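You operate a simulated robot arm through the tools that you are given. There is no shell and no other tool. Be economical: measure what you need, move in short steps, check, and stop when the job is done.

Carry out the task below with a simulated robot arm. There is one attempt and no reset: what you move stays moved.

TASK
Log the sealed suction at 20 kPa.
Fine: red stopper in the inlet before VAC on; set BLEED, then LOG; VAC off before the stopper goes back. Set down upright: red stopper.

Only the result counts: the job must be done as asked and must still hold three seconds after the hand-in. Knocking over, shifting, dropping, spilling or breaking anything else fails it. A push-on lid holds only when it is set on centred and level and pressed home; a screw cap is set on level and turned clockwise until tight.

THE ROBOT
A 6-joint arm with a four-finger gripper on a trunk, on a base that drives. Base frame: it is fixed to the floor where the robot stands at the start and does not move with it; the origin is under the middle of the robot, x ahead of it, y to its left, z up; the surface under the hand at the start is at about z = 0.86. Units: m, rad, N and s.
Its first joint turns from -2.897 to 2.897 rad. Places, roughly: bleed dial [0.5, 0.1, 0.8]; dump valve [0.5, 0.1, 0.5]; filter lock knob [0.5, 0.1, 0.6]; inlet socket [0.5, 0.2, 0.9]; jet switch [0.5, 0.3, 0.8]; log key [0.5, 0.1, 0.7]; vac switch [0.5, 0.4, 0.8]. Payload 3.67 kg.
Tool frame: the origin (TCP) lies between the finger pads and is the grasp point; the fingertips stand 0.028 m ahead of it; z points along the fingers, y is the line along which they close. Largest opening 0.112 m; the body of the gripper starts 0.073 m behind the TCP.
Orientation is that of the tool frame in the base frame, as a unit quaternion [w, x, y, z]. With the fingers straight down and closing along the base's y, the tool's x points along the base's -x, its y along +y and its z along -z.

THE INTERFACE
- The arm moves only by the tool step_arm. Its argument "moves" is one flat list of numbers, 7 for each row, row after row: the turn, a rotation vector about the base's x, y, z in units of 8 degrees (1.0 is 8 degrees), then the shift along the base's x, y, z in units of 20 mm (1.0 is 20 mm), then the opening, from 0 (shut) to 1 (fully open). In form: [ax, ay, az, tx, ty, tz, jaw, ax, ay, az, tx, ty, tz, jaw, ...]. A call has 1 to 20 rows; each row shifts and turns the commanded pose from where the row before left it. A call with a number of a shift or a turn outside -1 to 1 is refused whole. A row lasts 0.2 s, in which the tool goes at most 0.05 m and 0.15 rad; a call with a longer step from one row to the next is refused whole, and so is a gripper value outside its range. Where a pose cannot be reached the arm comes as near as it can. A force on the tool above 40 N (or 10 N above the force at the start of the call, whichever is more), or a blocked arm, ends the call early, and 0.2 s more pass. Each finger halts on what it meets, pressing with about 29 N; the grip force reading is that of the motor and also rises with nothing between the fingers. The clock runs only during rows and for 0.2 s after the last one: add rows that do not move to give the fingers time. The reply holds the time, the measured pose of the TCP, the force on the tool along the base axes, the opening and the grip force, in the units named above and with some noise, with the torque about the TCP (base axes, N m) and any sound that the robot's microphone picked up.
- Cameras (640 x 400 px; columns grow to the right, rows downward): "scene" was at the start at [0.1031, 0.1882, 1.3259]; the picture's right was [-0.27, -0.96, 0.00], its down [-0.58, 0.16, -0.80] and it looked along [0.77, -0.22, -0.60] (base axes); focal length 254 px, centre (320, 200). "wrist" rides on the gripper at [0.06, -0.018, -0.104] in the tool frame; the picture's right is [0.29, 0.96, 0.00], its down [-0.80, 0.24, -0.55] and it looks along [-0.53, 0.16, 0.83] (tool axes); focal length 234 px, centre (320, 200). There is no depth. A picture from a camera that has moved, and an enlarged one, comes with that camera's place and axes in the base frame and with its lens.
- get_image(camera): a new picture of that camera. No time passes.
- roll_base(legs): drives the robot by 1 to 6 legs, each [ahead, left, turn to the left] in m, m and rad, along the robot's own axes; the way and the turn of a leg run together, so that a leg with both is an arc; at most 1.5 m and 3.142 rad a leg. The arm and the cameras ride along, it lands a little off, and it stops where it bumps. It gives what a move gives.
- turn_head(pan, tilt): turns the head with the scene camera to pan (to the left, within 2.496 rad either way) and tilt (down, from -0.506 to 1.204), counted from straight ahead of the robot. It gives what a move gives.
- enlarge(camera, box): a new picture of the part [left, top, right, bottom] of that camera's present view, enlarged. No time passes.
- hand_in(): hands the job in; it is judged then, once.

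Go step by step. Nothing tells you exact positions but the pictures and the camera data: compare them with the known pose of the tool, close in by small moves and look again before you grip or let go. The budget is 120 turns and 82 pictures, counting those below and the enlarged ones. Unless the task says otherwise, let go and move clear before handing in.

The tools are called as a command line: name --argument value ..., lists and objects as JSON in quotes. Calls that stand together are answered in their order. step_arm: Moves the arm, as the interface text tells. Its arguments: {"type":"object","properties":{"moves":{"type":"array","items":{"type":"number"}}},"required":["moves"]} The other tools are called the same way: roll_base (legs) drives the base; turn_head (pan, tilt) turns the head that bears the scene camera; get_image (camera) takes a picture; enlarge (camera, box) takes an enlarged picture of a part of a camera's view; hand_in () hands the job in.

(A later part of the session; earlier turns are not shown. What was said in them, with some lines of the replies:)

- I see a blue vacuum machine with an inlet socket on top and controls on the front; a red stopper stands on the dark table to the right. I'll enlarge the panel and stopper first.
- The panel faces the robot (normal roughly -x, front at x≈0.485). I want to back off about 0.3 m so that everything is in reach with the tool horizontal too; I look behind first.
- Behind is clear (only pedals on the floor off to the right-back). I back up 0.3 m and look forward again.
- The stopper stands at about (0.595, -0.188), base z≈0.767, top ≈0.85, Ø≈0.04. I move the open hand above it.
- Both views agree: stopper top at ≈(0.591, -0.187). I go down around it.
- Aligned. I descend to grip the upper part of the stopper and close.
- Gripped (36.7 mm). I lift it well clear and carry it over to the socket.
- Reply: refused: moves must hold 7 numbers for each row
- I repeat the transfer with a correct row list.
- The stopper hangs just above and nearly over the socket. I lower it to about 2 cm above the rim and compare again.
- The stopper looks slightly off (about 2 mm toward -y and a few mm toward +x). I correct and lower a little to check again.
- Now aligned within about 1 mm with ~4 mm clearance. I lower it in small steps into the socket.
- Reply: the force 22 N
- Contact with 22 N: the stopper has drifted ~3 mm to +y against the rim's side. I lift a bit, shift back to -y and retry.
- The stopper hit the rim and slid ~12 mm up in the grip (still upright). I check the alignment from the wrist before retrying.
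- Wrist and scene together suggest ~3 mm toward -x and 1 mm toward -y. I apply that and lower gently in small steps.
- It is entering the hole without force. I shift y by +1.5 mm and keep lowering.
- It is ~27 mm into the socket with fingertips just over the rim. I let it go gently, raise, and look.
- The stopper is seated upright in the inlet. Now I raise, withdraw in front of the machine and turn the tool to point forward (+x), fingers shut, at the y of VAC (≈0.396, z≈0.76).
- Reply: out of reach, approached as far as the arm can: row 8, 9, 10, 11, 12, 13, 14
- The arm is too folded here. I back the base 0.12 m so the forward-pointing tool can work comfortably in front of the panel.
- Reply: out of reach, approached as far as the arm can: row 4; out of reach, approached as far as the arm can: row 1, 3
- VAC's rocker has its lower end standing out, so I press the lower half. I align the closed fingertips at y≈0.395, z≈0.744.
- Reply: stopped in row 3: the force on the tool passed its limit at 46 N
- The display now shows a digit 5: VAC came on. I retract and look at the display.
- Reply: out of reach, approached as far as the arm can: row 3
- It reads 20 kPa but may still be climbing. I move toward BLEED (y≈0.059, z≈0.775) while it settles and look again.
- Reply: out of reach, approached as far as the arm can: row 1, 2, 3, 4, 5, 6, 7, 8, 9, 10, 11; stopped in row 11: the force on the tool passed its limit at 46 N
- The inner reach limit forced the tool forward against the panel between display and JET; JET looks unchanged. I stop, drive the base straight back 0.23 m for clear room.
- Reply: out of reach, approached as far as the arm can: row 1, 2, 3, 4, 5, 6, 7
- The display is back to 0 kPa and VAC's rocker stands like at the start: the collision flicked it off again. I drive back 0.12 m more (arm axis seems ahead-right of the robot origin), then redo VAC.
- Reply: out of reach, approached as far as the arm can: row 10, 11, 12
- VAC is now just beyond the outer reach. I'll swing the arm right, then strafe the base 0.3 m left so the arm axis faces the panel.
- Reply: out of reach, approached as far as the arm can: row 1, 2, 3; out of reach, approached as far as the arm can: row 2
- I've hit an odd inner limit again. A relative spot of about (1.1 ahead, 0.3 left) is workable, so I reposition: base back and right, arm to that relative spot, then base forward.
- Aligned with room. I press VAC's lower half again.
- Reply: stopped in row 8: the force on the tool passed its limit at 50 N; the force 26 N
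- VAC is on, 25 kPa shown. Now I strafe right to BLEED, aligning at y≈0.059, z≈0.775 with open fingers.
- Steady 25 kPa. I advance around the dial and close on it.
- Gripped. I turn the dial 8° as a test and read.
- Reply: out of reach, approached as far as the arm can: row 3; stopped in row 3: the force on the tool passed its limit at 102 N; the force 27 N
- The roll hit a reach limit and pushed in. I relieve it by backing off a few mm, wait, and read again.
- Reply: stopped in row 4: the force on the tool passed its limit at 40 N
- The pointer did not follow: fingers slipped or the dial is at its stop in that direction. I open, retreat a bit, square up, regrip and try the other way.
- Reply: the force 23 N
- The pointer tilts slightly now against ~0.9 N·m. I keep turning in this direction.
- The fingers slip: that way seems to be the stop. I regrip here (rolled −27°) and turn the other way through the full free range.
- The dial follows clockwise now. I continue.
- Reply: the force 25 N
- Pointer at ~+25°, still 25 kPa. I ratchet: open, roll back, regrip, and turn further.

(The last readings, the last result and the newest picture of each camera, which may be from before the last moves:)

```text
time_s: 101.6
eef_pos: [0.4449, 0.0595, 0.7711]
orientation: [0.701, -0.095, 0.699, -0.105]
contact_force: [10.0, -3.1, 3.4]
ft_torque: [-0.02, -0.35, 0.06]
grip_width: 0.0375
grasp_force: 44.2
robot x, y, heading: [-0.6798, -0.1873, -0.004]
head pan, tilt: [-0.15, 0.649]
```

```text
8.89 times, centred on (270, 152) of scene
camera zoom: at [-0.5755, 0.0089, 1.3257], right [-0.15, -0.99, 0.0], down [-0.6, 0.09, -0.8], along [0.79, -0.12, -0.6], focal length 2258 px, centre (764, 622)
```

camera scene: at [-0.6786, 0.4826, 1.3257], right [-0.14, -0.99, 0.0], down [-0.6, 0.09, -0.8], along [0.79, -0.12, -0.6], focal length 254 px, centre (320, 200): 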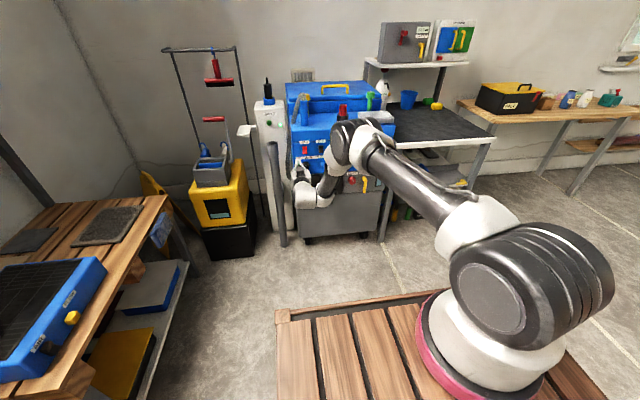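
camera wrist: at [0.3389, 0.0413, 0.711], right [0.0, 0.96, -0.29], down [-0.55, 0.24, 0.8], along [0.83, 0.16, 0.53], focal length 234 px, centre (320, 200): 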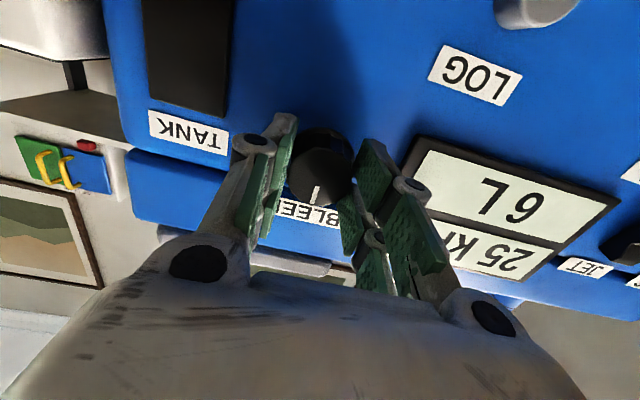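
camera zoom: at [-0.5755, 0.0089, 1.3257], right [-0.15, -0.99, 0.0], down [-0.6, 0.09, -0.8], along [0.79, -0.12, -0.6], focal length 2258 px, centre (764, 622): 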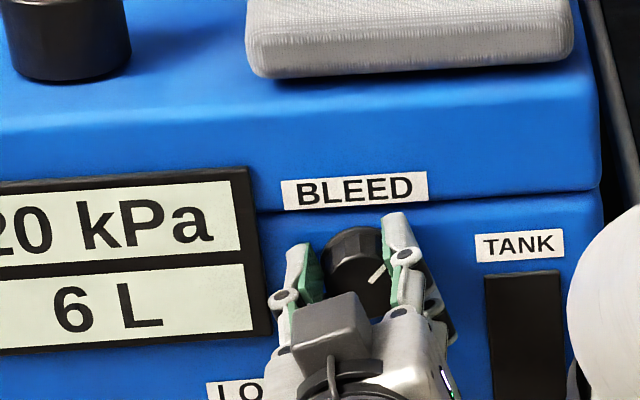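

It reads 20 kPa at about +42°. Since the display steps by 5, I turn ~10° further to sit inside the 20 band, and check.

step_arm --moves '[0.4, 0, 0, 0, 0, 0, 0.1, 0.4, 0, 0, 0, 0, 0, 0.1, 0.4, 0, 0, 0, 0, 0, 0.1, 0, 0, 0, 0, 0, 0, 0.1, 0, 0, 0, 0, 0, 0, 0.1, 0, 0, 0, 0, 0, 0, 0.1, 0, 0, 0, 0, 0, 0, 0.1, 0, 0, 0, 0, 0, 0, 0.1]'

enlarge --camera "scene" --box '[230, 130, 300, 175]'

```text
time_s: 103.4
eef_pos: [0.4431, 0.0593, 0.7694]
orientation: [0.707, -0.036, 0.705, -0.046]
contact_force: [20.2, -1.2, 8.8]
ft_torque: [0.01, -0.39, 0.06]
grip_width: 0.0373
grasp_force: 45.2
robot x, y, heading: [-0.6833, -0.1914, -0.003]
head pan, tilt: [-0.15, 0.649]
```

```text
8.89 times, centred on (265, 152) of scene
camera zoom: at [-0.5754, 0.009, 1.3257], right [-0.15, -0.99, 0.0], down [-0.6, 0.09, -0.8], along [0.79, -0.12, -0.6], focal length 2258 px, centre (809, 622)
```

zoom: 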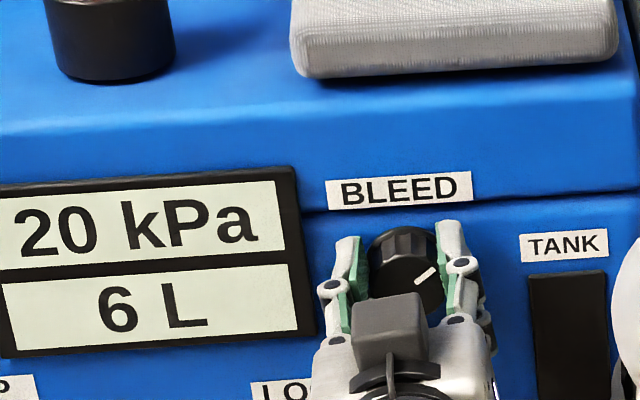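

20 kPa holds with the pointer at ~+53°. I release, back off, and move over LOG (y≈0.122, z≈0.663) with shut fingers.

step_arm --moves '[0, 0, 0, 0, 0, 0, 0.4, 0, 0, 0, 0, 0, 0, 0.58, 0, 0, 0, 0, 0, 0, 0.58, 0, 0, 0, -1, 0, 0, 0.58, 0, 0, 0, -1, 0, 0, 0.58, 0.3, 0, 0, -1, 0, 0, 0.4, 0.3, 0, 0, -0.6, 0, 0, 0.2, 0, 0, 0, 0, 0, 0, 0]'

step_arm --moves '[0, 0, 0, 0, 0.8, -0.9, 0, 0, 0, 0, 0, 0.8, -0.9, 0, 0, 0, 0, 0, 0.8, -0.9, 0, 0, 0, 0, 0, 0.75, -0.9, 0, 0, 0, 0, 0, 0, -0.9, 0, 0, 0, 0, 0, 0, -0.8, 0, 0, 0, 0, 0, 0, 0, 0]'

get_image --camera "wrist"

```text
time_s: 105.2
eef_pos: [0.3702, 0.0613, 0.7707]
orientation: [0.707, -0.009, 0.707, -0.015]
contact_force: [0.6, -0.1, 0.3]
ft_torque: [0.01, 0.02, 0.01]
grip_width: 0.0
grasp_force: 28.8
robot x, y, heading: [-0.6848, -0.1921, -0.001]
head pan, tilt: [-0.15, 0.649]
```

```text
time_s: 106.8
eef_pos: [0.3703, 0.1225, 0.6628]
orientation: [0.707, -0.009, 0.707, -0.015]
contact_force: [-0.7, 0.3, -0.2]
ft_torque: [-0.04, 0.02, -0.01]
grip_width: 0.0
grasp_force: 29.1
robot x, y, heading: [-0.6789, -0.1917, 0.001]
head pan, tilt: [-0.15, 0.649]
```

```text
13 pictures are left
camera wrist: at [0.2653, 0.1051, 0.6047], right [0.01, 0.95, -0.32], down [-0.55, 0.27, 0.79], along [0.83, 0.17, 0.53], focal length 234 px, centre (320, 200)
```

wrist: 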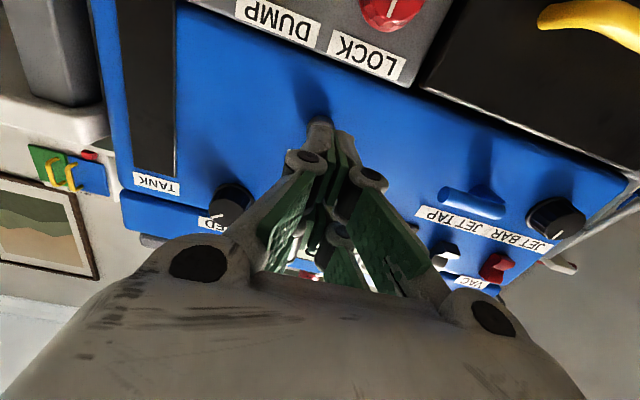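

LOG lies straight behind the fingertips. I advance and press.

step_arm --moves '[0, 0, 0, 1, 0, 0, 0, 0, 0, 0, 1, 0, 0, 0, 0, 0, 0, 0.7, 0, 0, 0, 0, 0, 0, 0, 0, 0, 0, 0, 0, 0, 0.15, 0, 0, 0, 0, 0, 0, 0.15, 0, 0, 0, 0, 0, 0, 0.15, 0, 0, 0, 0, 0, 0, 0.15, 0, 0, 0, 0, 0, 0, 0.15, 0, 0, 0]'

enlarge --camera "scene" --box '[200, 120, 340, 220]'

```text
time_s: 108.8
eef_pos: [0.4189, 0.12, 0.6709]
orientation: [0.707, -0.007, 0.707, -0.016]
contact_force: [0.3, -0.7, -0.3]
ft_torque: [0.0, 0.02, -0.02]
grip_width: 0.0
grasp_force: 29.0
out of reach, approached as far as the arm can: row 3, 6, 8
robot x, y, heading: [-0.6783, -0.1924, -0.003]
head pan, tilt: [-0.15, 0.649]
```

```text
4.00 times, centred on (270, 170) of scene
camera zoom: at [-0.5756, 0.0091, 1.3257], right [-0.15, -0.99, 0.0], down [-0.6, 0.09, -0.8], along [0.79, -0.12, -0.6], focal length 1016 px, centre (520, 320)
```

zoom: 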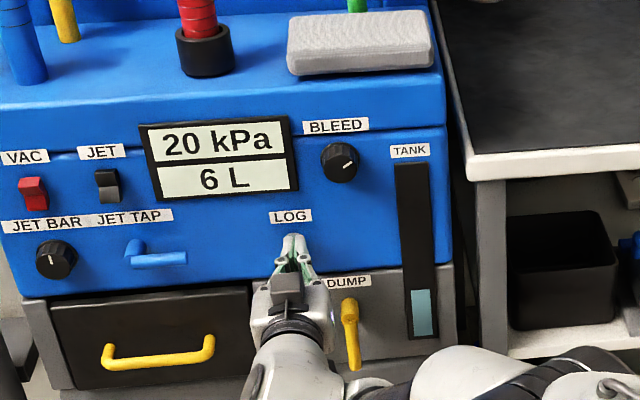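

The low press is at the outer reach. I retract the hand 4 cm, drive 5 cm forward and press again.

step_arm --moves '[0, 0, 0, -1, 0.1, -0.2, 0, 0, 0, 0, -1, 0, -0.2, 0, 0, 0, 0, -0.5, 0, 0, 0, 0, 0, 0, 0, 0, 0, 0]'

roll_base --legs '[[0.05, 0, 0]]'

```text
time_s: 109.8
eef_pos: [0.4095, 0.1203, 0.6678]
orientation: [0.708, -0.008, 0.706, -0.016]
contact_force: [0.3, -0.8, 0.2]
ft_torque: [0.0, 0.0, -0.02]
grip_width: 0.0002
grasp_force: 28.8
out of reach, approached as far as the arm can: row 1, 2, 3
robot x, y, heading: [-0.6783, -0.1881, -0.001]
head pan, tilt: [-0.15, 0.649]
```

```text
time_s: 110.8
eef_pos: [0.4436, 0.1267, 0.6604]
orientation: [0.707, -0.013, 0.707, -0.017]
contact_force: [-20.4, -5.4, 6.0]
ft_torque: [-0.02, -0.22, -0.09]
grip_width: 0.0059
grasp_force: 35.8
robot x, y, heading: [-0.6392, -0.1917, -0.005]
head pan, tilt: [-0.15, 0.649]
heard: click
stopped in leg 1: the force on the tool passed its limit at 414 N (the readings are from after the stop); the commanded pose is now the measured one
```

The hand hadn't fully retracted, and the drive pressed LOG (a click was heard). I back off and look for anything amiss.

roll_base --legs '[[-0.06, 0, 0]]'

enlarge --camera "scene" --box '[200, 120, 340, 220]'

```text
time_s: 111.8
eef_pos: [0.3851, 0.1286, 0.6598]
orientation: [0.707, -0.013, 0.707, -0.016]
contact_force: [0.1, -0.1, 0.3]
ft_torque: [-0.01, 0.01, -0.01]
grip_width: 0.0
grasp_force: 35.0
robot x, y, heading: [-0.7013, -0.1892, -0.001]
head pan, tilt: [-0.15, 0.649]
```

```text
4.00 times, centred on (270, 170) of scene
camera zoom: at [-0.5957, 0.0091, 1.3257], right [-0.15, -0.99, 0.0], down [-0.6, 0.09, -0.8], along [0.79, -0.12, -0.6], focal length 1016 px, centre (520, 320)
```

zoom: 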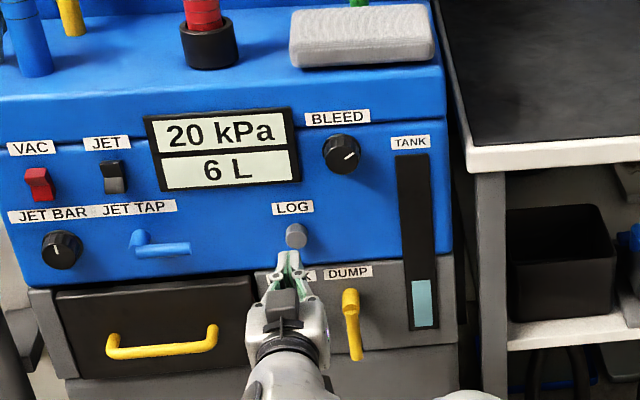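

All intact, still 20 kPa and LOG clicked. Now VAC off: raise to z≈0.776, retract, then strafe left to VAC.

step_arm --moves '[0.29, 0, 0.03, -0.4, 0, 0.97, 0, 0, 0, 0, -0.4, 0, 0.97, 0, 0, 0, 0, -0.3, 0, 0.97, 0, 0, 0, 0, 0, 0, 0.97, 0, 0, 0, 0, 0, 0, 0.97, 0, 0, 0, 0, 0, 0, 0.97, 0, 0, 0, 0, 0, 0, 0, 0]'

roll_base --legs '[[0, 0.27, 0]]'

```text
time_s: 113.4
eef_pos: [0.3948, 0.1455, 0.7054]
orientation: [0.707, 0.0, 0.707, 0.0]
contact_force: [-0.8, -0.3, 0.0]
ft_torque: [0.03, -0.01, -0.01]
grip_width: 0.0
grasp_force: 36.2
out of reach, approached as far as the arm can: row 1, 2, 3, 4, 5, 6
robot x, y, heading: [-0.6982, -0.186, -0.006]
head pan, tilt: [-0.15, 0.649]
```

```text
time_s: 115.3
eef_pos: [0.3965, 0.4058, 0.7064]
orientation: [0.707, 0.002, 0.707, -0.002]
contact_force: [-0.1, 0.8, -0.5]
ft_torque: [0.02, 0.0, 0.0]
grip_width: 0.0001
grasp_force: 35.9
robot x, y, heading: [-0.6995, 0.0767, -0.008]
head pan, tilt: [-0.15, 0.649]
```

step_arm --moves '[0, 0, 0, -0.8, -0.3, 0, 0, 0, 0, 0, -0.8, -0.2, 0, 0, 0, 0, 0, 0, 0, 0.9, 0, 0, 0, 0, 0, 0, 0.9, 0, 0, 0, 0, 0, 0, 0.9, 0, 0, 0, 0, 0, 0, 0.8, 0, 0, 0, 0, 0, 0, 0, 0]'

get_image --camera "wrist"

```text
time_s: 116.9
eef_pos: [0.3943, 0.4108, 0.7067]
orientation: [0.708, 0.001, 0.706, -0.002]
contact_force: [0.1, -0.1, -0.1]
ft_torque: [0.0, -0.01, -0.02]
grip_width: 0.0
grasp_force: 35.6
out of reach, approached as far as the arm can: row 1, 2, 3, 4, 5, 6
robot x, y, heading: [-0.6999, 0.0777, -0.003]
head pan, tilt: [-0.15, 0.649]
```

```text
10 pictures are left
camera wrist: at [0.29, 0.3934, 0.6471], right [0.01, 0.96, -0.29], down [-0.55, 0.24, 0.8], along [0.83, 0.16, 0.53], focal length 234 px, centre (320, 200)
```

wrist: 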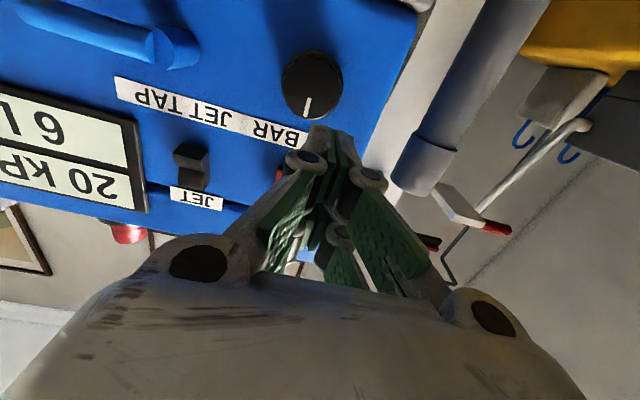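

The arm is near a limit here and barely moves. I probe small moves in different directions to find the free one.

step_arm --moves '[0, 0, 0, 0, 0.5, 0, 0, 0, 0, 0, 0, 0.5, 0, 0, 0, 0, 0, -0.5, 0, 0, 0, 0, 0, 0, 0, 0, 0.5, 0]'

step_arm --moves '[0, 0, 0, 0, 0, -0.5, 0, 0, 0, 0, -0.5, 0, 0, 0, 0, 0, 0, 0, -0.5, 0, 0]'

```text
time_s: 117.9
eef_pos: [0.3825, 0.4304, 0.7098]
orientation: [0.707, 0.002, 0.707, -0.002]
contact_force: [0.1, -0.4, 0.7]
ft_torque: [-0.02, -0.01, 0.0]
grip_width: 0.0001
grasp_force: 36.2
out of reach, approached as far as the arm can: row 2, 4
robot x, y, heading: [-0.701, 0.0784, -0.004]
head pan, tilt: [-0.15, 0.649]
```

```text
time_s: 118.7
eef_pos: [0.3861, 0.4227, 0.7027]
orientation: [0.707, 0.002, 0.707, -0.002]
contact_force: [-0.5, 0.4, -0.4]
ft_torque: [0.0, -0.01, 0.02]
grip_width: 0.0
grasp_force: 35.8
out of reach, approached as far as the arm can: row 2, 3
robot x, y, heading: [-0.702, 0.0782, -0.008]
head pan, tilt: [-0.15, 0.649]
```

roll_base --legs '[[-0.2, 0, 0]]'

step_arm --moves '[0, 0, 0, 0.5, 1, 0, 0, 0, 0, 0, 0.5, 1, 0, 0, 0, 0, 0, 0, 1, 0, 0, 0, 0, 0, 0, 0, 1, 0, 0, 0, 0, 0, 0, 1, 0, 0, 0, 0, 0, 0, 1, 0]'

get_image --camera "scene"

```text
time_s: 120.3
eef_pos: [0.1847, 0.4266, 0.703]
orientation: [0.707, 0.001, 0.707, -0.001]
contact_force: [-0.1, -0.4, -0.6]
ft_torque: [0.03, 0.01, -0.01]
grip_width: 0.0
grasp_force: 36.1
robot x, y, heading: [-0.9069, 0.0797, -0.002]
head pan, tilt: [-0.15, 0.649]
```

```text
time_s: 121.7
eef_pos: [0.19, 0.4542, 0.7606]
orientation: [0.707, 0.002, 0.707, -0.002]
contact_force: [0.0, -0.5, 0.0]
ft_torque: [0.0, 0.01, 0.01]
grip_width: 0.0
grasp_force: 35.9
out of reach, approached as far as the arm can: row 1, 2, 3, 5, 6
robot x, y, heading: [-0.9004, 0.078, -0.005]
head pan, tilt: [-0.15, 0.649]
```

```text
9 pictures are left
camera scene: at [-0.7958, 0.2771, 1.3257], right [-0.15, -0.99, 0.0], down [-0.6, 0.09, -0.8], along [0.79, -0.12, -0.6], focal length 254 px, centre (320, 200)
```

scene: 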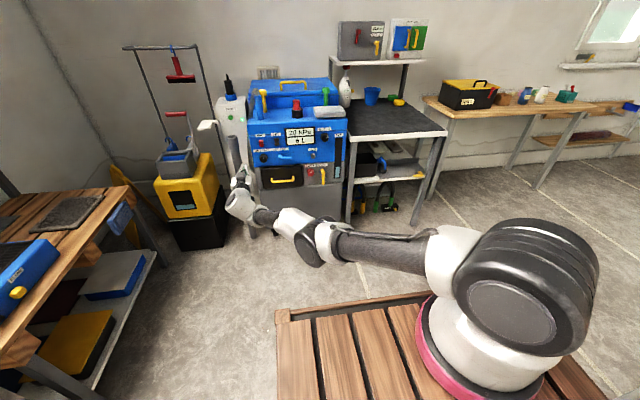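

The arm is now stretched low with the elbow down. I'll raise it and return to the tool-down posture to recover the elbow-up configuration.

step_arm --moves '[0, 0, 0, -0.5, -0.5, 1, 0, 0, 0, 0, -0.5, -0.5, 1, 0, 0, 0, 0, -0.5, -0.5, 1, 0, 0, 0, 0, -0.5, -0.5, 1, 0, 0, 0, 0, -0.5, 0, 1, 0, 0, 0, 0, 0, 0, 1, 0, 0, 0, 0, 0, 0, 1, 0, 0, 0, 0, 0, 0, 1, 0, 0, 0, 0, 0, 0, 1, 0, 0, 0, 0, 0, 0, 1, 0, 0, 0, 0, 0, 0, 1, 0, 0, 0, 0, 0, 0, 1, 0, 0, 0, 0, 0, 0, 1, 0, 0, 0, 0, 0, 0, 1, 0, 0, 0, 0, 0, 0, 1, 0, 0, 0, 0, 0, 0, 1, 0, 0, 0, 0, 0, 0, 1, 0]'

step_arm --moves '[0, 0.9375, 0, 0, 0, 0, 0, 0, 0.9375, 0, 0, 0, 0, 0, 0, 0.9375, 0, 0, 0, 0, 0, 0, 0.9375, 0, 0, 0, 0, 0, 0, 0.9375, 0, 0, 0, 0, 0, 0, 0.9375, 0, 0, 0, 0, 0, 0, 0.9375, 0, 0, 0, 0, 0, 0, 0.9375, 0, 0, 0, 0, 0, 0, 0.9375, 0, 0, 0, 0, 0, 0, 0.9375, 0, 0, 0, 0, 0, 0, 0.9375, 0, 0, 0, 0, 0, 0, 0.9375, 0, 0, 0, 0, 0, 0, 0, 0, 0, 0, 0, 0]'

get_image --camera "scene"

```text
time_s: 125.3
eef_pos: [0.2288, 0.4914, 1.0027]
orientation: [0.707, 0.001, 0.707, -0.002]
contact_force: [-0.7, -0.8, -0.2]
ft_torque: [-0.02, -0.05, -0.02]
grip_width: 0.0001
grasp_force: 35.9
out of reach, approached as far as the arm can: row 1, 2, 3, 4, 5, 6, 7, 8, 9, 10, 11, 13, 14, 16
robot x, y, heading: [-0.9024, 0.0785, -0.001]
head pan, tilt: [-0.15, 0.649]
```

```text
time_s: 128.1
eef_pos: [0.0509, 0.3956, 0.9785]
orientation: [0.033, 0.0, 0.999, -0.001]
contact_force: [0.8, -1.2, 0.1]
ft_torque: [0.0, 0.02, 0.01]
grip_width: 0.0
grasp_force: 35.6
out of reach, approached as far as the arm can: row 4, 5, 6, 7, 8, 9, 10, 11, 12
robot x, y, heading: [-0.9023, 0.0784, -0.004]
head pan, tilt: [-0.15, 0.649]
```

```text
8 pictures are left
camera scene: at [-0.7959, 0.2771, 1.3257], right [-0.15, -0.99, 0.0], down [-0.6, 0.09, -0.8], along [0.79, -0.12, -0.6], focal length 254 px, centre (320, 200)
```

scene: 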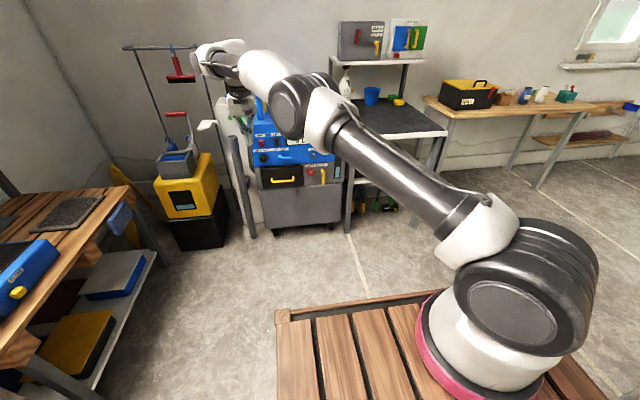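

step_arm --moves '[0, 0.25, 0, -1, -0.5, 0, 0, 0, 0.2, 0, -1, -0.5, 0, 0, 0, 0, 0, -1, -0.5, 0, 0, 0, 0, 0, -1, -0.5, 0, 0, 0, 0, 0, -1, -0.5, 0, 0, 0, 0, 0, -1, -0.5, 0.5, 0, 0, 0, 0, -1, -0.5, 0.5, 0, 0, 0, 0, -1, -0.5, 0.5, 0, 0, 0, 0, -1, -0.5, 0.5, 0, 0, 0, 0, -1, 0, 0.5, 0, 0, 0, 0, 0, 0, 0, 0]'

get_image --camera "scene"

```text
time_s: 130.5
eef_pos: [-0.1502, 0.3064, 1.0266]
orientation: [0.002, 0.0, 1.0, -0.002]
contact_force: [-0.6, -1.2, 0.7]
ft_torque: [0.01, -0.02, 0.02]
grip_width: 0.0
grasp_force: 35.1
robot x, y, heading: [-0.9015, 0.0797, -0.009]
head pan, tilt: [-0.15, 0.649]
```

```text
7 pictures are left
camera scene: at [-0.7958, 0.2771, 1.3257], right [-0.15, -0.99, 0.0], down [-0.6, 0.09, -0.8], along [0.79, -0.12, -0.6], focal length 254 px, centre (320, 200)
```

scene: 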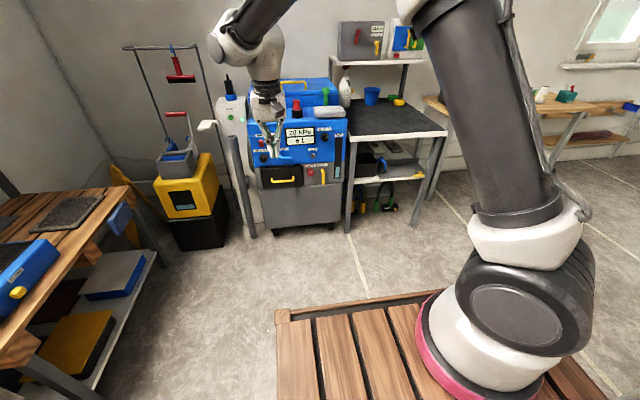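

Elbow-up is restored with the tool down. I'll switch VAC off from this posture: drive forward so the hand hangs in front of the panel, then push the rocker's upper end with the side of the closed fingers.

roll_base --legs '[[0.54, 0, 0.006]]'

step_arm --moves '[0, 0, 0, 0, 0.9, 0, 0, 0, 0, 0, 0, 0.9, 0, 0, 0, 0, 0, 0, 0.9, 0, 0, 0, 0, 0, 0, 0.9, 0, 0, 0, 0, 0, 0, 0.9, 0, 0, 0, 0, 0, 0, 0, 0, 0]'

```text
time_s: 133.6
eef_pos: [0.4005, 0.3113, 1.0277]
orientation: [0.001, -0.002, 1.0, -0.001]
contact_force: [0.2, -0.2, 0.4]
ft_torque: [0.01, 0.02, 0.01]
grip_width: 0.0
grasp_force: 35.9
robot x, y, heading: [-0.3521, 0.0799, 0.0]
head pan, tilt: [-0.15, 0.649]
```

```text
time_s: 135.0
eef_pos: [0.4013, 0.4013, 1.028]
orientation: [0.002, -0.004, 1.0, -0.001]
contact_force: [0.1, -0.1, 0.2]
ft_torque: [0.01, 0.02, 0.0]
grip_width: 0.0
grasp_force: 35.6
robot x, y, heading: [-0.3497, 0.0781, 0.0]
head pan, tilt: [-0.15, 0.649]
```

step_arm --moves '[0, 0, 0, 0, -0.25, -0.98, 0, 0, 0, 0, 0, 0, -0.98, 0, 0, 0, 0, 0, 0, -0.98, 0, 0, 0, 0, 0, 0, -0.98, 0, 0, 0, 0, 0, 0, -0.98, 0, 0, 0, 0, 0, 0, -0.98, 0, 0, 0, 0, 0, 0, -0.98, 0, 0, 0, 0, 0, 0, -0.98, 0, 0, 0, 0, 0, 0, -0.98, 0, 0, 0, 0, 0, 0, -0.98, 0, 0, 0, 0, 0, 0, -0.98, 0, 0, 0, 0, 0, 0, -0.98, 0, 0, 0, 0, 0, 0, 0, 0]'

get_image --camera "wrist"

```text
time_s: 137.8
eef_pos: [0.4007, 0.3973, 0.7932]
orientation: [0.002, -0.003, 1.0, -0.002]
contact_force: [-0.3, -0.1, 0.4]
ft_torque: [0.01, 0.0, 0.02]
grip_width: 0.0
grasp_force: 35.8
robot x, y, heading: [-0.3501, 0.0791, 0.006]
head pan, tilt: [-0.15, 0.649]
```

```text
6 pictures are left
camera wrist: at [0.3396, 0.3799, 0.8978], right [-0.29, 0.96, 0.0], down [0.79, 0.25, 0.56], along [0.53, 0.16, -0.83], focal length 234 px, centre (320, 200)
```

wrist: 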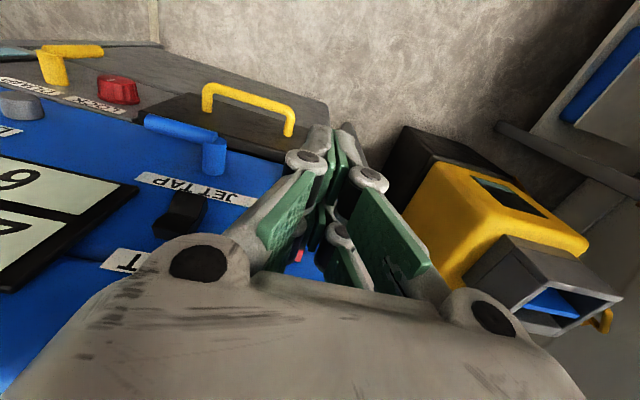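

The red rocker is right behind the fingers. I push forward gently.

step_arm --moves '[0, 0, 0, 1, 0, 0, 0, 0, 0, 0, 1, 0, 0, 0, 0, 0, 0, 0.2, 0, 0, 0, 0, 0, 0, 0.2, 0, 0, 0, 0, 0, 0, 0.2, 0, 0, 0, 0, 0, 0, 0.15, 0, 0, 0, 0, 0, 0, 0.15, 0, 0, 0, 0, 0, 0, 0.15, 0, 0, 0, 0, 0, 0, 0.15, 0, 0, 0]'

step_arm --moves '[0, 0, 0, -1, 0, 0, 0, 0, 0, 0, -1, 0, 0, 0, 0, 0, 0, -1, 0, 0, 0, 0, 0, 0, 0, 0, 0, 0]'

enlarge --camera "wrist" --box '[0, 90, 320, 290]'

```text
time_s: 138.6
eef_pos: [0.4379, 0.3953, 0.7885]
orientation: [-0.004, -0.004, 1.0, -0.004]
contact_force: [-9.5, -0.3, 3.8]
ft_torque: [-0.03, 0.13, -0.06]
grip_width: 0.0001
grasp_force: 35.9
robot x, y, heading: [-0.3529, 0.0817, 0.004]
head pan, tilt: [-0.15, 0.649]
stopped in row 3: the force on the tool passed its limit at 46 N (the readings are from after the stop); the commanded pose is now the measured one
```

```text
time_s: 139.6
eef_pos: [0.3788, 0.3953, 0.7904]
orientation: [-0.002, -0.003, 1.0, -0.003]
contact_force: [-0.1, 0.0, 0.0]
ft_torque: [0.01, -0.03, 0.0]
grip_width: 0.0002
grasp_force: 35.7
robot x, y, heading: [-0.3492, 0.0793, 0.004]
head pan, tilt: [-0.15, 0.649]
```

```text
2.00 times, centred on (160, 190) of wrist
camera zoom: at [0.3195, 0.378, 0.8955], right [-0.29, 0.96, -0.01], down [0.8, 0.25, 0.55], along [0.53, 0.16, -0.84], focal length 468 px, centre (640, 220)
```

zoom: 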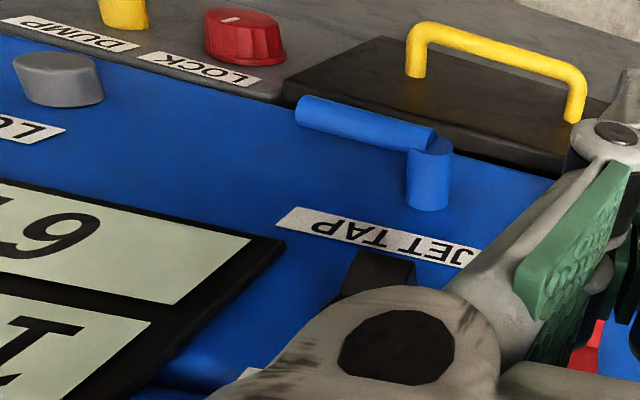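

The first digit now reads "1" (falling): VAC likely off. I raise the hand over and confirm with the scene camera.

step_arm --moves '[0, 0, 0, 0, 0, 1, 0, 0, 0, 0, 0, 0, 1, 0, 0, 0, 0, 0, 0, 1, 0, 0, 0, 0, 0, 0, 1, 0, 0, 0, 0, 0, 0, 1, 0, 0, 0, 0, 0, 0, 1, 0, 0, 0, 0, 0, 0, 1, 0, 0, 0, 0, 0, 0, 1, 0, 0, 0, 0, 0, 0, 1, 0, 0, 0, 0, 0, 0, 1, 0, 0, 0, 0, 0, 0, 1, 0, 0, 0, 0, 0, 0, 1, 0, 0, 0, 0, 0, 0, 1, 0.3, 0, 0, 0, 0, 0, 0, 0.5]'

step_arm --moves '[0, 0, 0, 1, -1, 0, 0.55, 0, 0, 0, 1, -1, 0, 0.55, 0, 0, 0, 1, -1, 0, 0.55, 0, 0, 0, 1, -1, 0, 0.55, 0, 0, 0, 1, -1, 0, 0.55, 0, 0, 0, 1, -1, 0, 0.55, 0, 0, 0, 1, -1, 0, 0.55, 0, 0, 0, 1, -1, 0, 0.55, 0, 0, 0, 0, -1, 0, 0.55, 0, 0, 0, 0, -1, 0, 0.55, 0, 0, 0, 0, 0, 0, 0.55]'

enlarge --camera "scene" --box '[200, 130, 360, 240]'

```text
time_s: 142.6
eef_pos: [0.3806, 0.3952, 1.0504]
orientation: [-0.003, -0.004, 1.0, -0.004]
contact_force: [0.3, -0.1, -0.8]
ft_torque: [-0.02, -0.01, 0.04]
grip_width: 0.0563
grasp_force: 0.1
robot x, y, heading: [-0.3514, 0.0789, 0.004]
head pan, tilt: [-0.15, 0.649]
```

```text
time_s: 145.0
eef_pos: [0.538, 0.1965, 1.0512]
orientation: [-0.003, -0.004, 1.0, -0.004]
contact_force: [-0.7, 0.4, 0.5]
ft_torque: [0.04, -0.01, 0.01]
grip_width: 0.0614
grasp_force: 0.0
robot x, y, heading: [-0.3473, 0.0823, 0.003]
head pan, tilt: [-0.15, 0.649]
```

```text
3.64 times, centred on (280, 185) of scene
camera zoom: at [-0.2456, 0.2776, 1.3257], right [-0.15, -0.99, 0.0], down [-0.6, 0.09, -0.8], along [0.79, -0.12, -0.6], focal length 924 px, centre (466, 254)
```

zoom: 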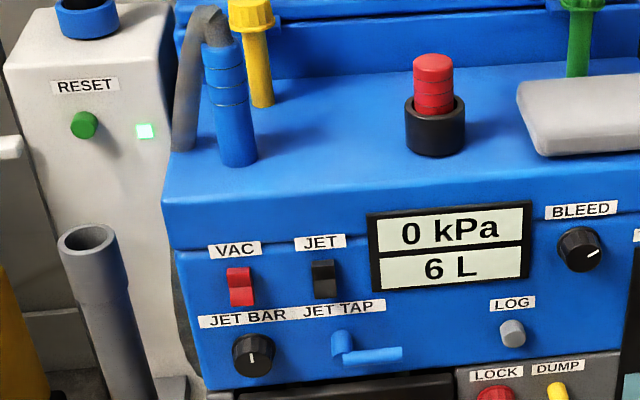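

0 kPa and VAC off. I go down on the stopper's exposed top (top z≈0.95), grip it above the rim and lift.

step_arm --moves '[0, 0, 0, 0.05, -0.2, -1, 0.55, 0, 0, 0, 0, 0, -1, 0.55, 0, 0, 0, 0, 0, -1, 0.55, 0, 0, 0, 0, 0, -1, 0.55, 0, 0, 0, 0, 0, -1, 0.55, 0, 0, 0, 0, 0, -0.6, 0.55, 0, 0, 0, 0, 0, 0, 0.55, 0, 0, 0, 0, 0, 0, 0.3, 0, 0, 0, 0, 0, 0, 0, 0, 0, 0, 0, 0, 0, 0, 0, 0, 0, 0, 0, 0, 0]'

get_image --camera "wrist"

```text
time_s: 147.4
eef_pos: [0.5391, 0.193, 0.9367]
orientation: [-0.003, -0.003, 1.0, -0.003]
contact_force: [0.4, 0.8, 1.1]
ft_torque: [-0.01, -0.07, 0.01]
grip_width: 0.0367
grasp_force: 28.9
robot x, y, heading: [-0.353, 0.0777, -0.003]
head pan, tilt: [-0.15, 0.649]
```

```text
3 pictures are left
camera wrist: at [0.4794, 0.1762, 1.0427], right [-0.29, 0.96, -0.01], down [0.8, 0.25, 0.55], along [0.53, 0.16, -0.84], focal length 234 px, centre (320, 200)
```

wrist: 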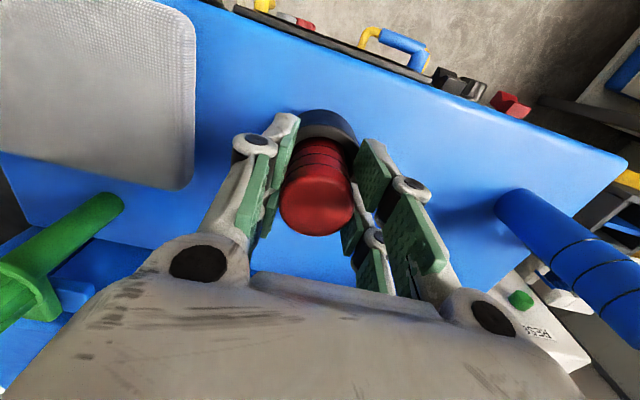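

Gripped, with nearly the same grip depth as the first time. I lift it out straight and carry it back over its place on the table.

step_arm --moves '[0, 0, 0, 0, 0, 0.5, 0, 0, 0, 0, 0, 0, 0.8, 0, 0, 0, 0, 0, 0, 0.8, 0, 0, 0, 0, 0, 0, 1, 0, 0, 0, 0, 0, 0, 1, 0, 0, 0, 0, 0, 0, 1, 0, 0, 0, 0, 0, 0, 1, 0, 0, 0, 0, 0, 0, 0, 0]'

step_arm --moves '[0, 0, 0, 0, -1, 0, 0, 0, 0, 0, 0, -1, 0, 0, 0, 0, 0, 0, -1, 0, 0, 0, 0, 0, 0, -1, 0, 0, 0, 0, 0, 0, -1, 0, 0, 0, 0, 0, 0, -1, 0, 0, 0, 0, 0, 0, -1, 0, 0, 0, 0, 0, 0, -1, 0, 0, 0, 0, 0, 0, -1, 0, 0, 0, 0, 0, 0, -1, 0, 0, 0, 0, 0, 0, -1, 0, 0, 0, 0, 0, 0, -1, 0, 0, 0, 0, 0, 0, -1, 0, 0, 0, 0, 0, 0, -1, 0, 0, 0, 0, 0, 0.6, -1, 0, 0, 0, 0, 0, 0.5, -1, 0, 0, 0, 0, 0, 0.5, -1, 0, 0, 0, 0, 0, 0.5, -1, 0, 0, 0, 0, 0, 0.5, -1, 0, 0, 0, 0, 0, 0, 0, 0, 0]'

```text
time_s: 149.2
eef_pos: [0.5397, 0.1925, 1.0616]
orientation: [-0.002, -0.004, 1.0, -0.004]
contact_force: [0.0, -0.2, -1.5]
ft_torque: [-0.03, -0.01, 0.02]
grip_width: 0.0365
grasp_force: 29.1
robot x, y, heading: [-0.353, 0.0817, 0.002]
head pan, tilt: [-0.15, 0.649]
```

```text
time_s: 153.4
eef_pos: [0.5926, -0.1889, 1.0588]
orientation: [-0.002, -0.003, 1.0, -0.003]
contact_force: [0.9, 0.0, -1.4]
ft_torque: [0.01, -0.01, 0.03]
grip_width: 0.0367
grasp_force: 29.4
robot x, y, heading: [-0.3498, 0.0757, 0.008]
head pan, tilt: [-0.15, 0.649]
```

step_arm --moves '[0, 0, 0, 0, 0, -1, 0, 0, 0, 0, 0, 0, -1, 0, 0, 0, 0, 0, 0, -1, 0, 0, 0, 0, 0, 0, -1, 0, 0, 0, 0, 0, 0, -1, 0, 0, 0, 0, 0, 0, -1, 0, 0, 0, 0, 0, 0, -1, 0, 0, 0, 0, 0, 0, -1, 0, 0, 0, 0, 0, 0, -1, 0, 0, 0, 0, 0, 0, -1, 0, 0, 0, 0, 0, 0, -0.5, 0, 0, 0, 0, 0, 0, 0, 0]'

enlarge --camera "scene" --box '[360, 130, 460, 200]'

```text
time_s: 156.0
eef_pos: [0.5924, -0.1897, 0.8517]
orientation: [-0.003, -0.004, 1.0, -0.004]
contact_force: [-0.2, -0.3, -1.1]
ft_torque: [-0.05, -0.05, -0.04]
grip_width: 0.0368
grasp_force: 29.2
robot x, y, heading: [-0.3504, 0.0797, 0.002]
head pan, tilt: [-0.15, 0.649]
```

```text
5.71 times, centred on (410, 165) of scene
camera zoom: at [-0.2456, 0.2775, 1.3257], right [-0.15, -0.99, 0.0], down [-0.6, 0.09, -0.8], along [0.79, -0.12, -0.6], focal length 1452 px, centre (-194, 400)
```

zoom: 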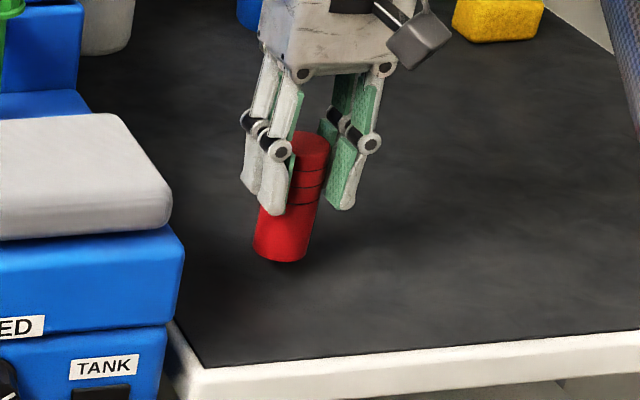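

Just above the table. I lower in 2 mm steps watching the force.

step_arm --moves '[0, 0, 0, 0, 0, -0.2, 0, 0, 0, 0, 0, 0, -0.2, 0, 0, 0, 0, 0, 0, -0.1, 0, 0, 0, 0, 0, 0, 0, 0]'

step_arm --moves '[0, 0, 0, 0, 0, -0.1, 0, 0, 0, 0, 0, 0, -0.1, 0, 0, 0, 0, 0, 0, 0, 0]'

```text
time_s: 157.0
eef_pos: [0.5924, -0.1884, 0.8402]
orientation: [-0.003, -0.004, 1.0, -0.004]
contact_force: [-0.1, -0.5, -1.2]
ft_torque: [-0.05, -0.02, 0.01]
grip_width: 0.0366
grasp_force: 29.1
robot x, y, heading: [-0.3532, 0.0823, 0.0]
head pan, tilt: [-0.15, 0.649]
```

```text
time_s: 157.8
eef_pos: [0.5911, -0.1877, 0.8357]
orientation: [-0.003, -0.003, 1.0, -0.004]
contact_force: [-0.2, 0.0, -1.5]
ft_torque: [-0.01, 0.0, -0.01]
grip_width: 0.0367
grasp_force: 28.8
robot x, y, heading: [-0.3533, 0.0757, 0.009]
head pan, tilt: [-0.15, 0.649]
```

step_arm --moves '[0, 0, 0, 0, 0, -0.1, 0, 0, 0, 0, 0, 0, 0, 0]'

step_arm --moves '[0, 0, 0, 0, 0, -0.08, 0, 0, 0, 0, 0, 0, 0, 0]'

```text
time_s: 158.4
eef_pos: [0.5925, -0.1886, 0.8353]
orientation: [-0.002, -0.004, 1.0, -0.004]
contact_force: [-1.3, -0.2, 0.0]
ft_torque: [0.02, 0.0, 0.03]
grip_width: 0.0364
grasp_force: 28.8
robot x, y, heading: [-0.3549, 0.0801, 0.0]
head pan, tilt: [-0.15, 0.649]
```

```text
time_s: 159.0
eef_pos: [0.5918, -0.1894, 0.834]
orientation: [-0.001, -0.004, 1.0, -0.003]
contact_force: [-0.4, 1.5, 6.2]
ft_torque: [0.06, -0.01, -0.04]
grip_width: 0.0366
grasp_force: 29.8
robot x, y, heading: [-0.3504, 0.0759, 0.006]
head pan, tilt: [-0.15, 0.649]
```

It touches down (6 N). I open slowly and rise straight up.

step_arm --moves '[0, 0, 0, 0, 0, 0, 0.4, 0, 0, 0, 0, 0, 0, 0.55, 0, 0, 0, 0, 0, 0, 0.7, 0, 0, 0, 0, 0, 0, 0.7, 0, 0, 0, 0, 0, 1, 0.7, 0, 0, 0, 0, 0, 1, 0.7, 0, 0, 0, 0, 0, 1, 0.7, 0, 0, 0, 0, 0, 1, 0.7, 0, 0, 0, 0, 0, 1, 0.7, 0, 0, 0, 0, 0, 1, 0.7, 0, 0, 0, 0, 0, 1, 0.7, 0, 0, 0, 0, 0, 1, 0.7, 0, 0, 0, 0, 0, 0, 0.7]'

get_image --camera "scene"

```text
time_s: 161.8
eef_pos: [0.5894, -0.1895, 0.9897]
orientation: [-0.003, -0.004, 1.0, -0.003]
contact_force: [-0.3, -0.5, 0.6]
ft_torque: [-0.01, 0.03, -0.01]
grip_width: 0.0784
grasp_force: 0.1
robot x, y, heading: [-0.3498, 0.0805, 0.005]
head pan, tilt: [-0.15, 0.649]
```

```text
1 pictures are left
camera scene: at [-0.2455, 0.2775, 1.3257], right [-0.15, -0.99, 0.0], down [-0.6, 0.09, -0.8], along [0.79, -0.12, -0.6], focal length 254 px, centre (320, 200)
```

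scene: 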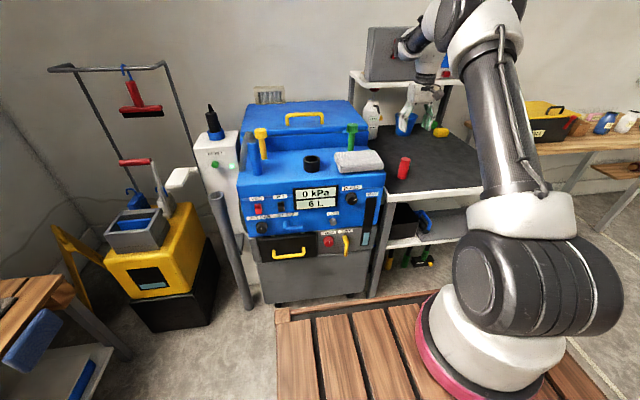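

The stopper stands upright in its place, VAC is off at 0 kPa, nothing else has moved, and the hand is clear. I hand in.

hand_in

```text
The job is handed in.
```

I logged the sealed suction with the display at 20 kPa, and the job is handed in. The red stopper is back upright where it stood on the dark table. I heard LOG click, but nothing on the display confirms the entry was stored.

- **Sequence:** the stopper went into the inlet first, then VAC on. I turned BLEED down from 25 to 20 kPa, pressed LOG, switched VAC off, and lifted the stopper out once the display read 0 kPa.
- **VAC switched twice:** an early bump against the panel turned VAC off again, so I switched it on a second time before setting BLEED. The stopper was in the inlet throughout.
- **Hard contacts:** the LOG press happened while the base was driving and peaked at 414 N. A BLEED turn peaked at 102 N. I saw no damage or shifted parts in the pictures afterwards.
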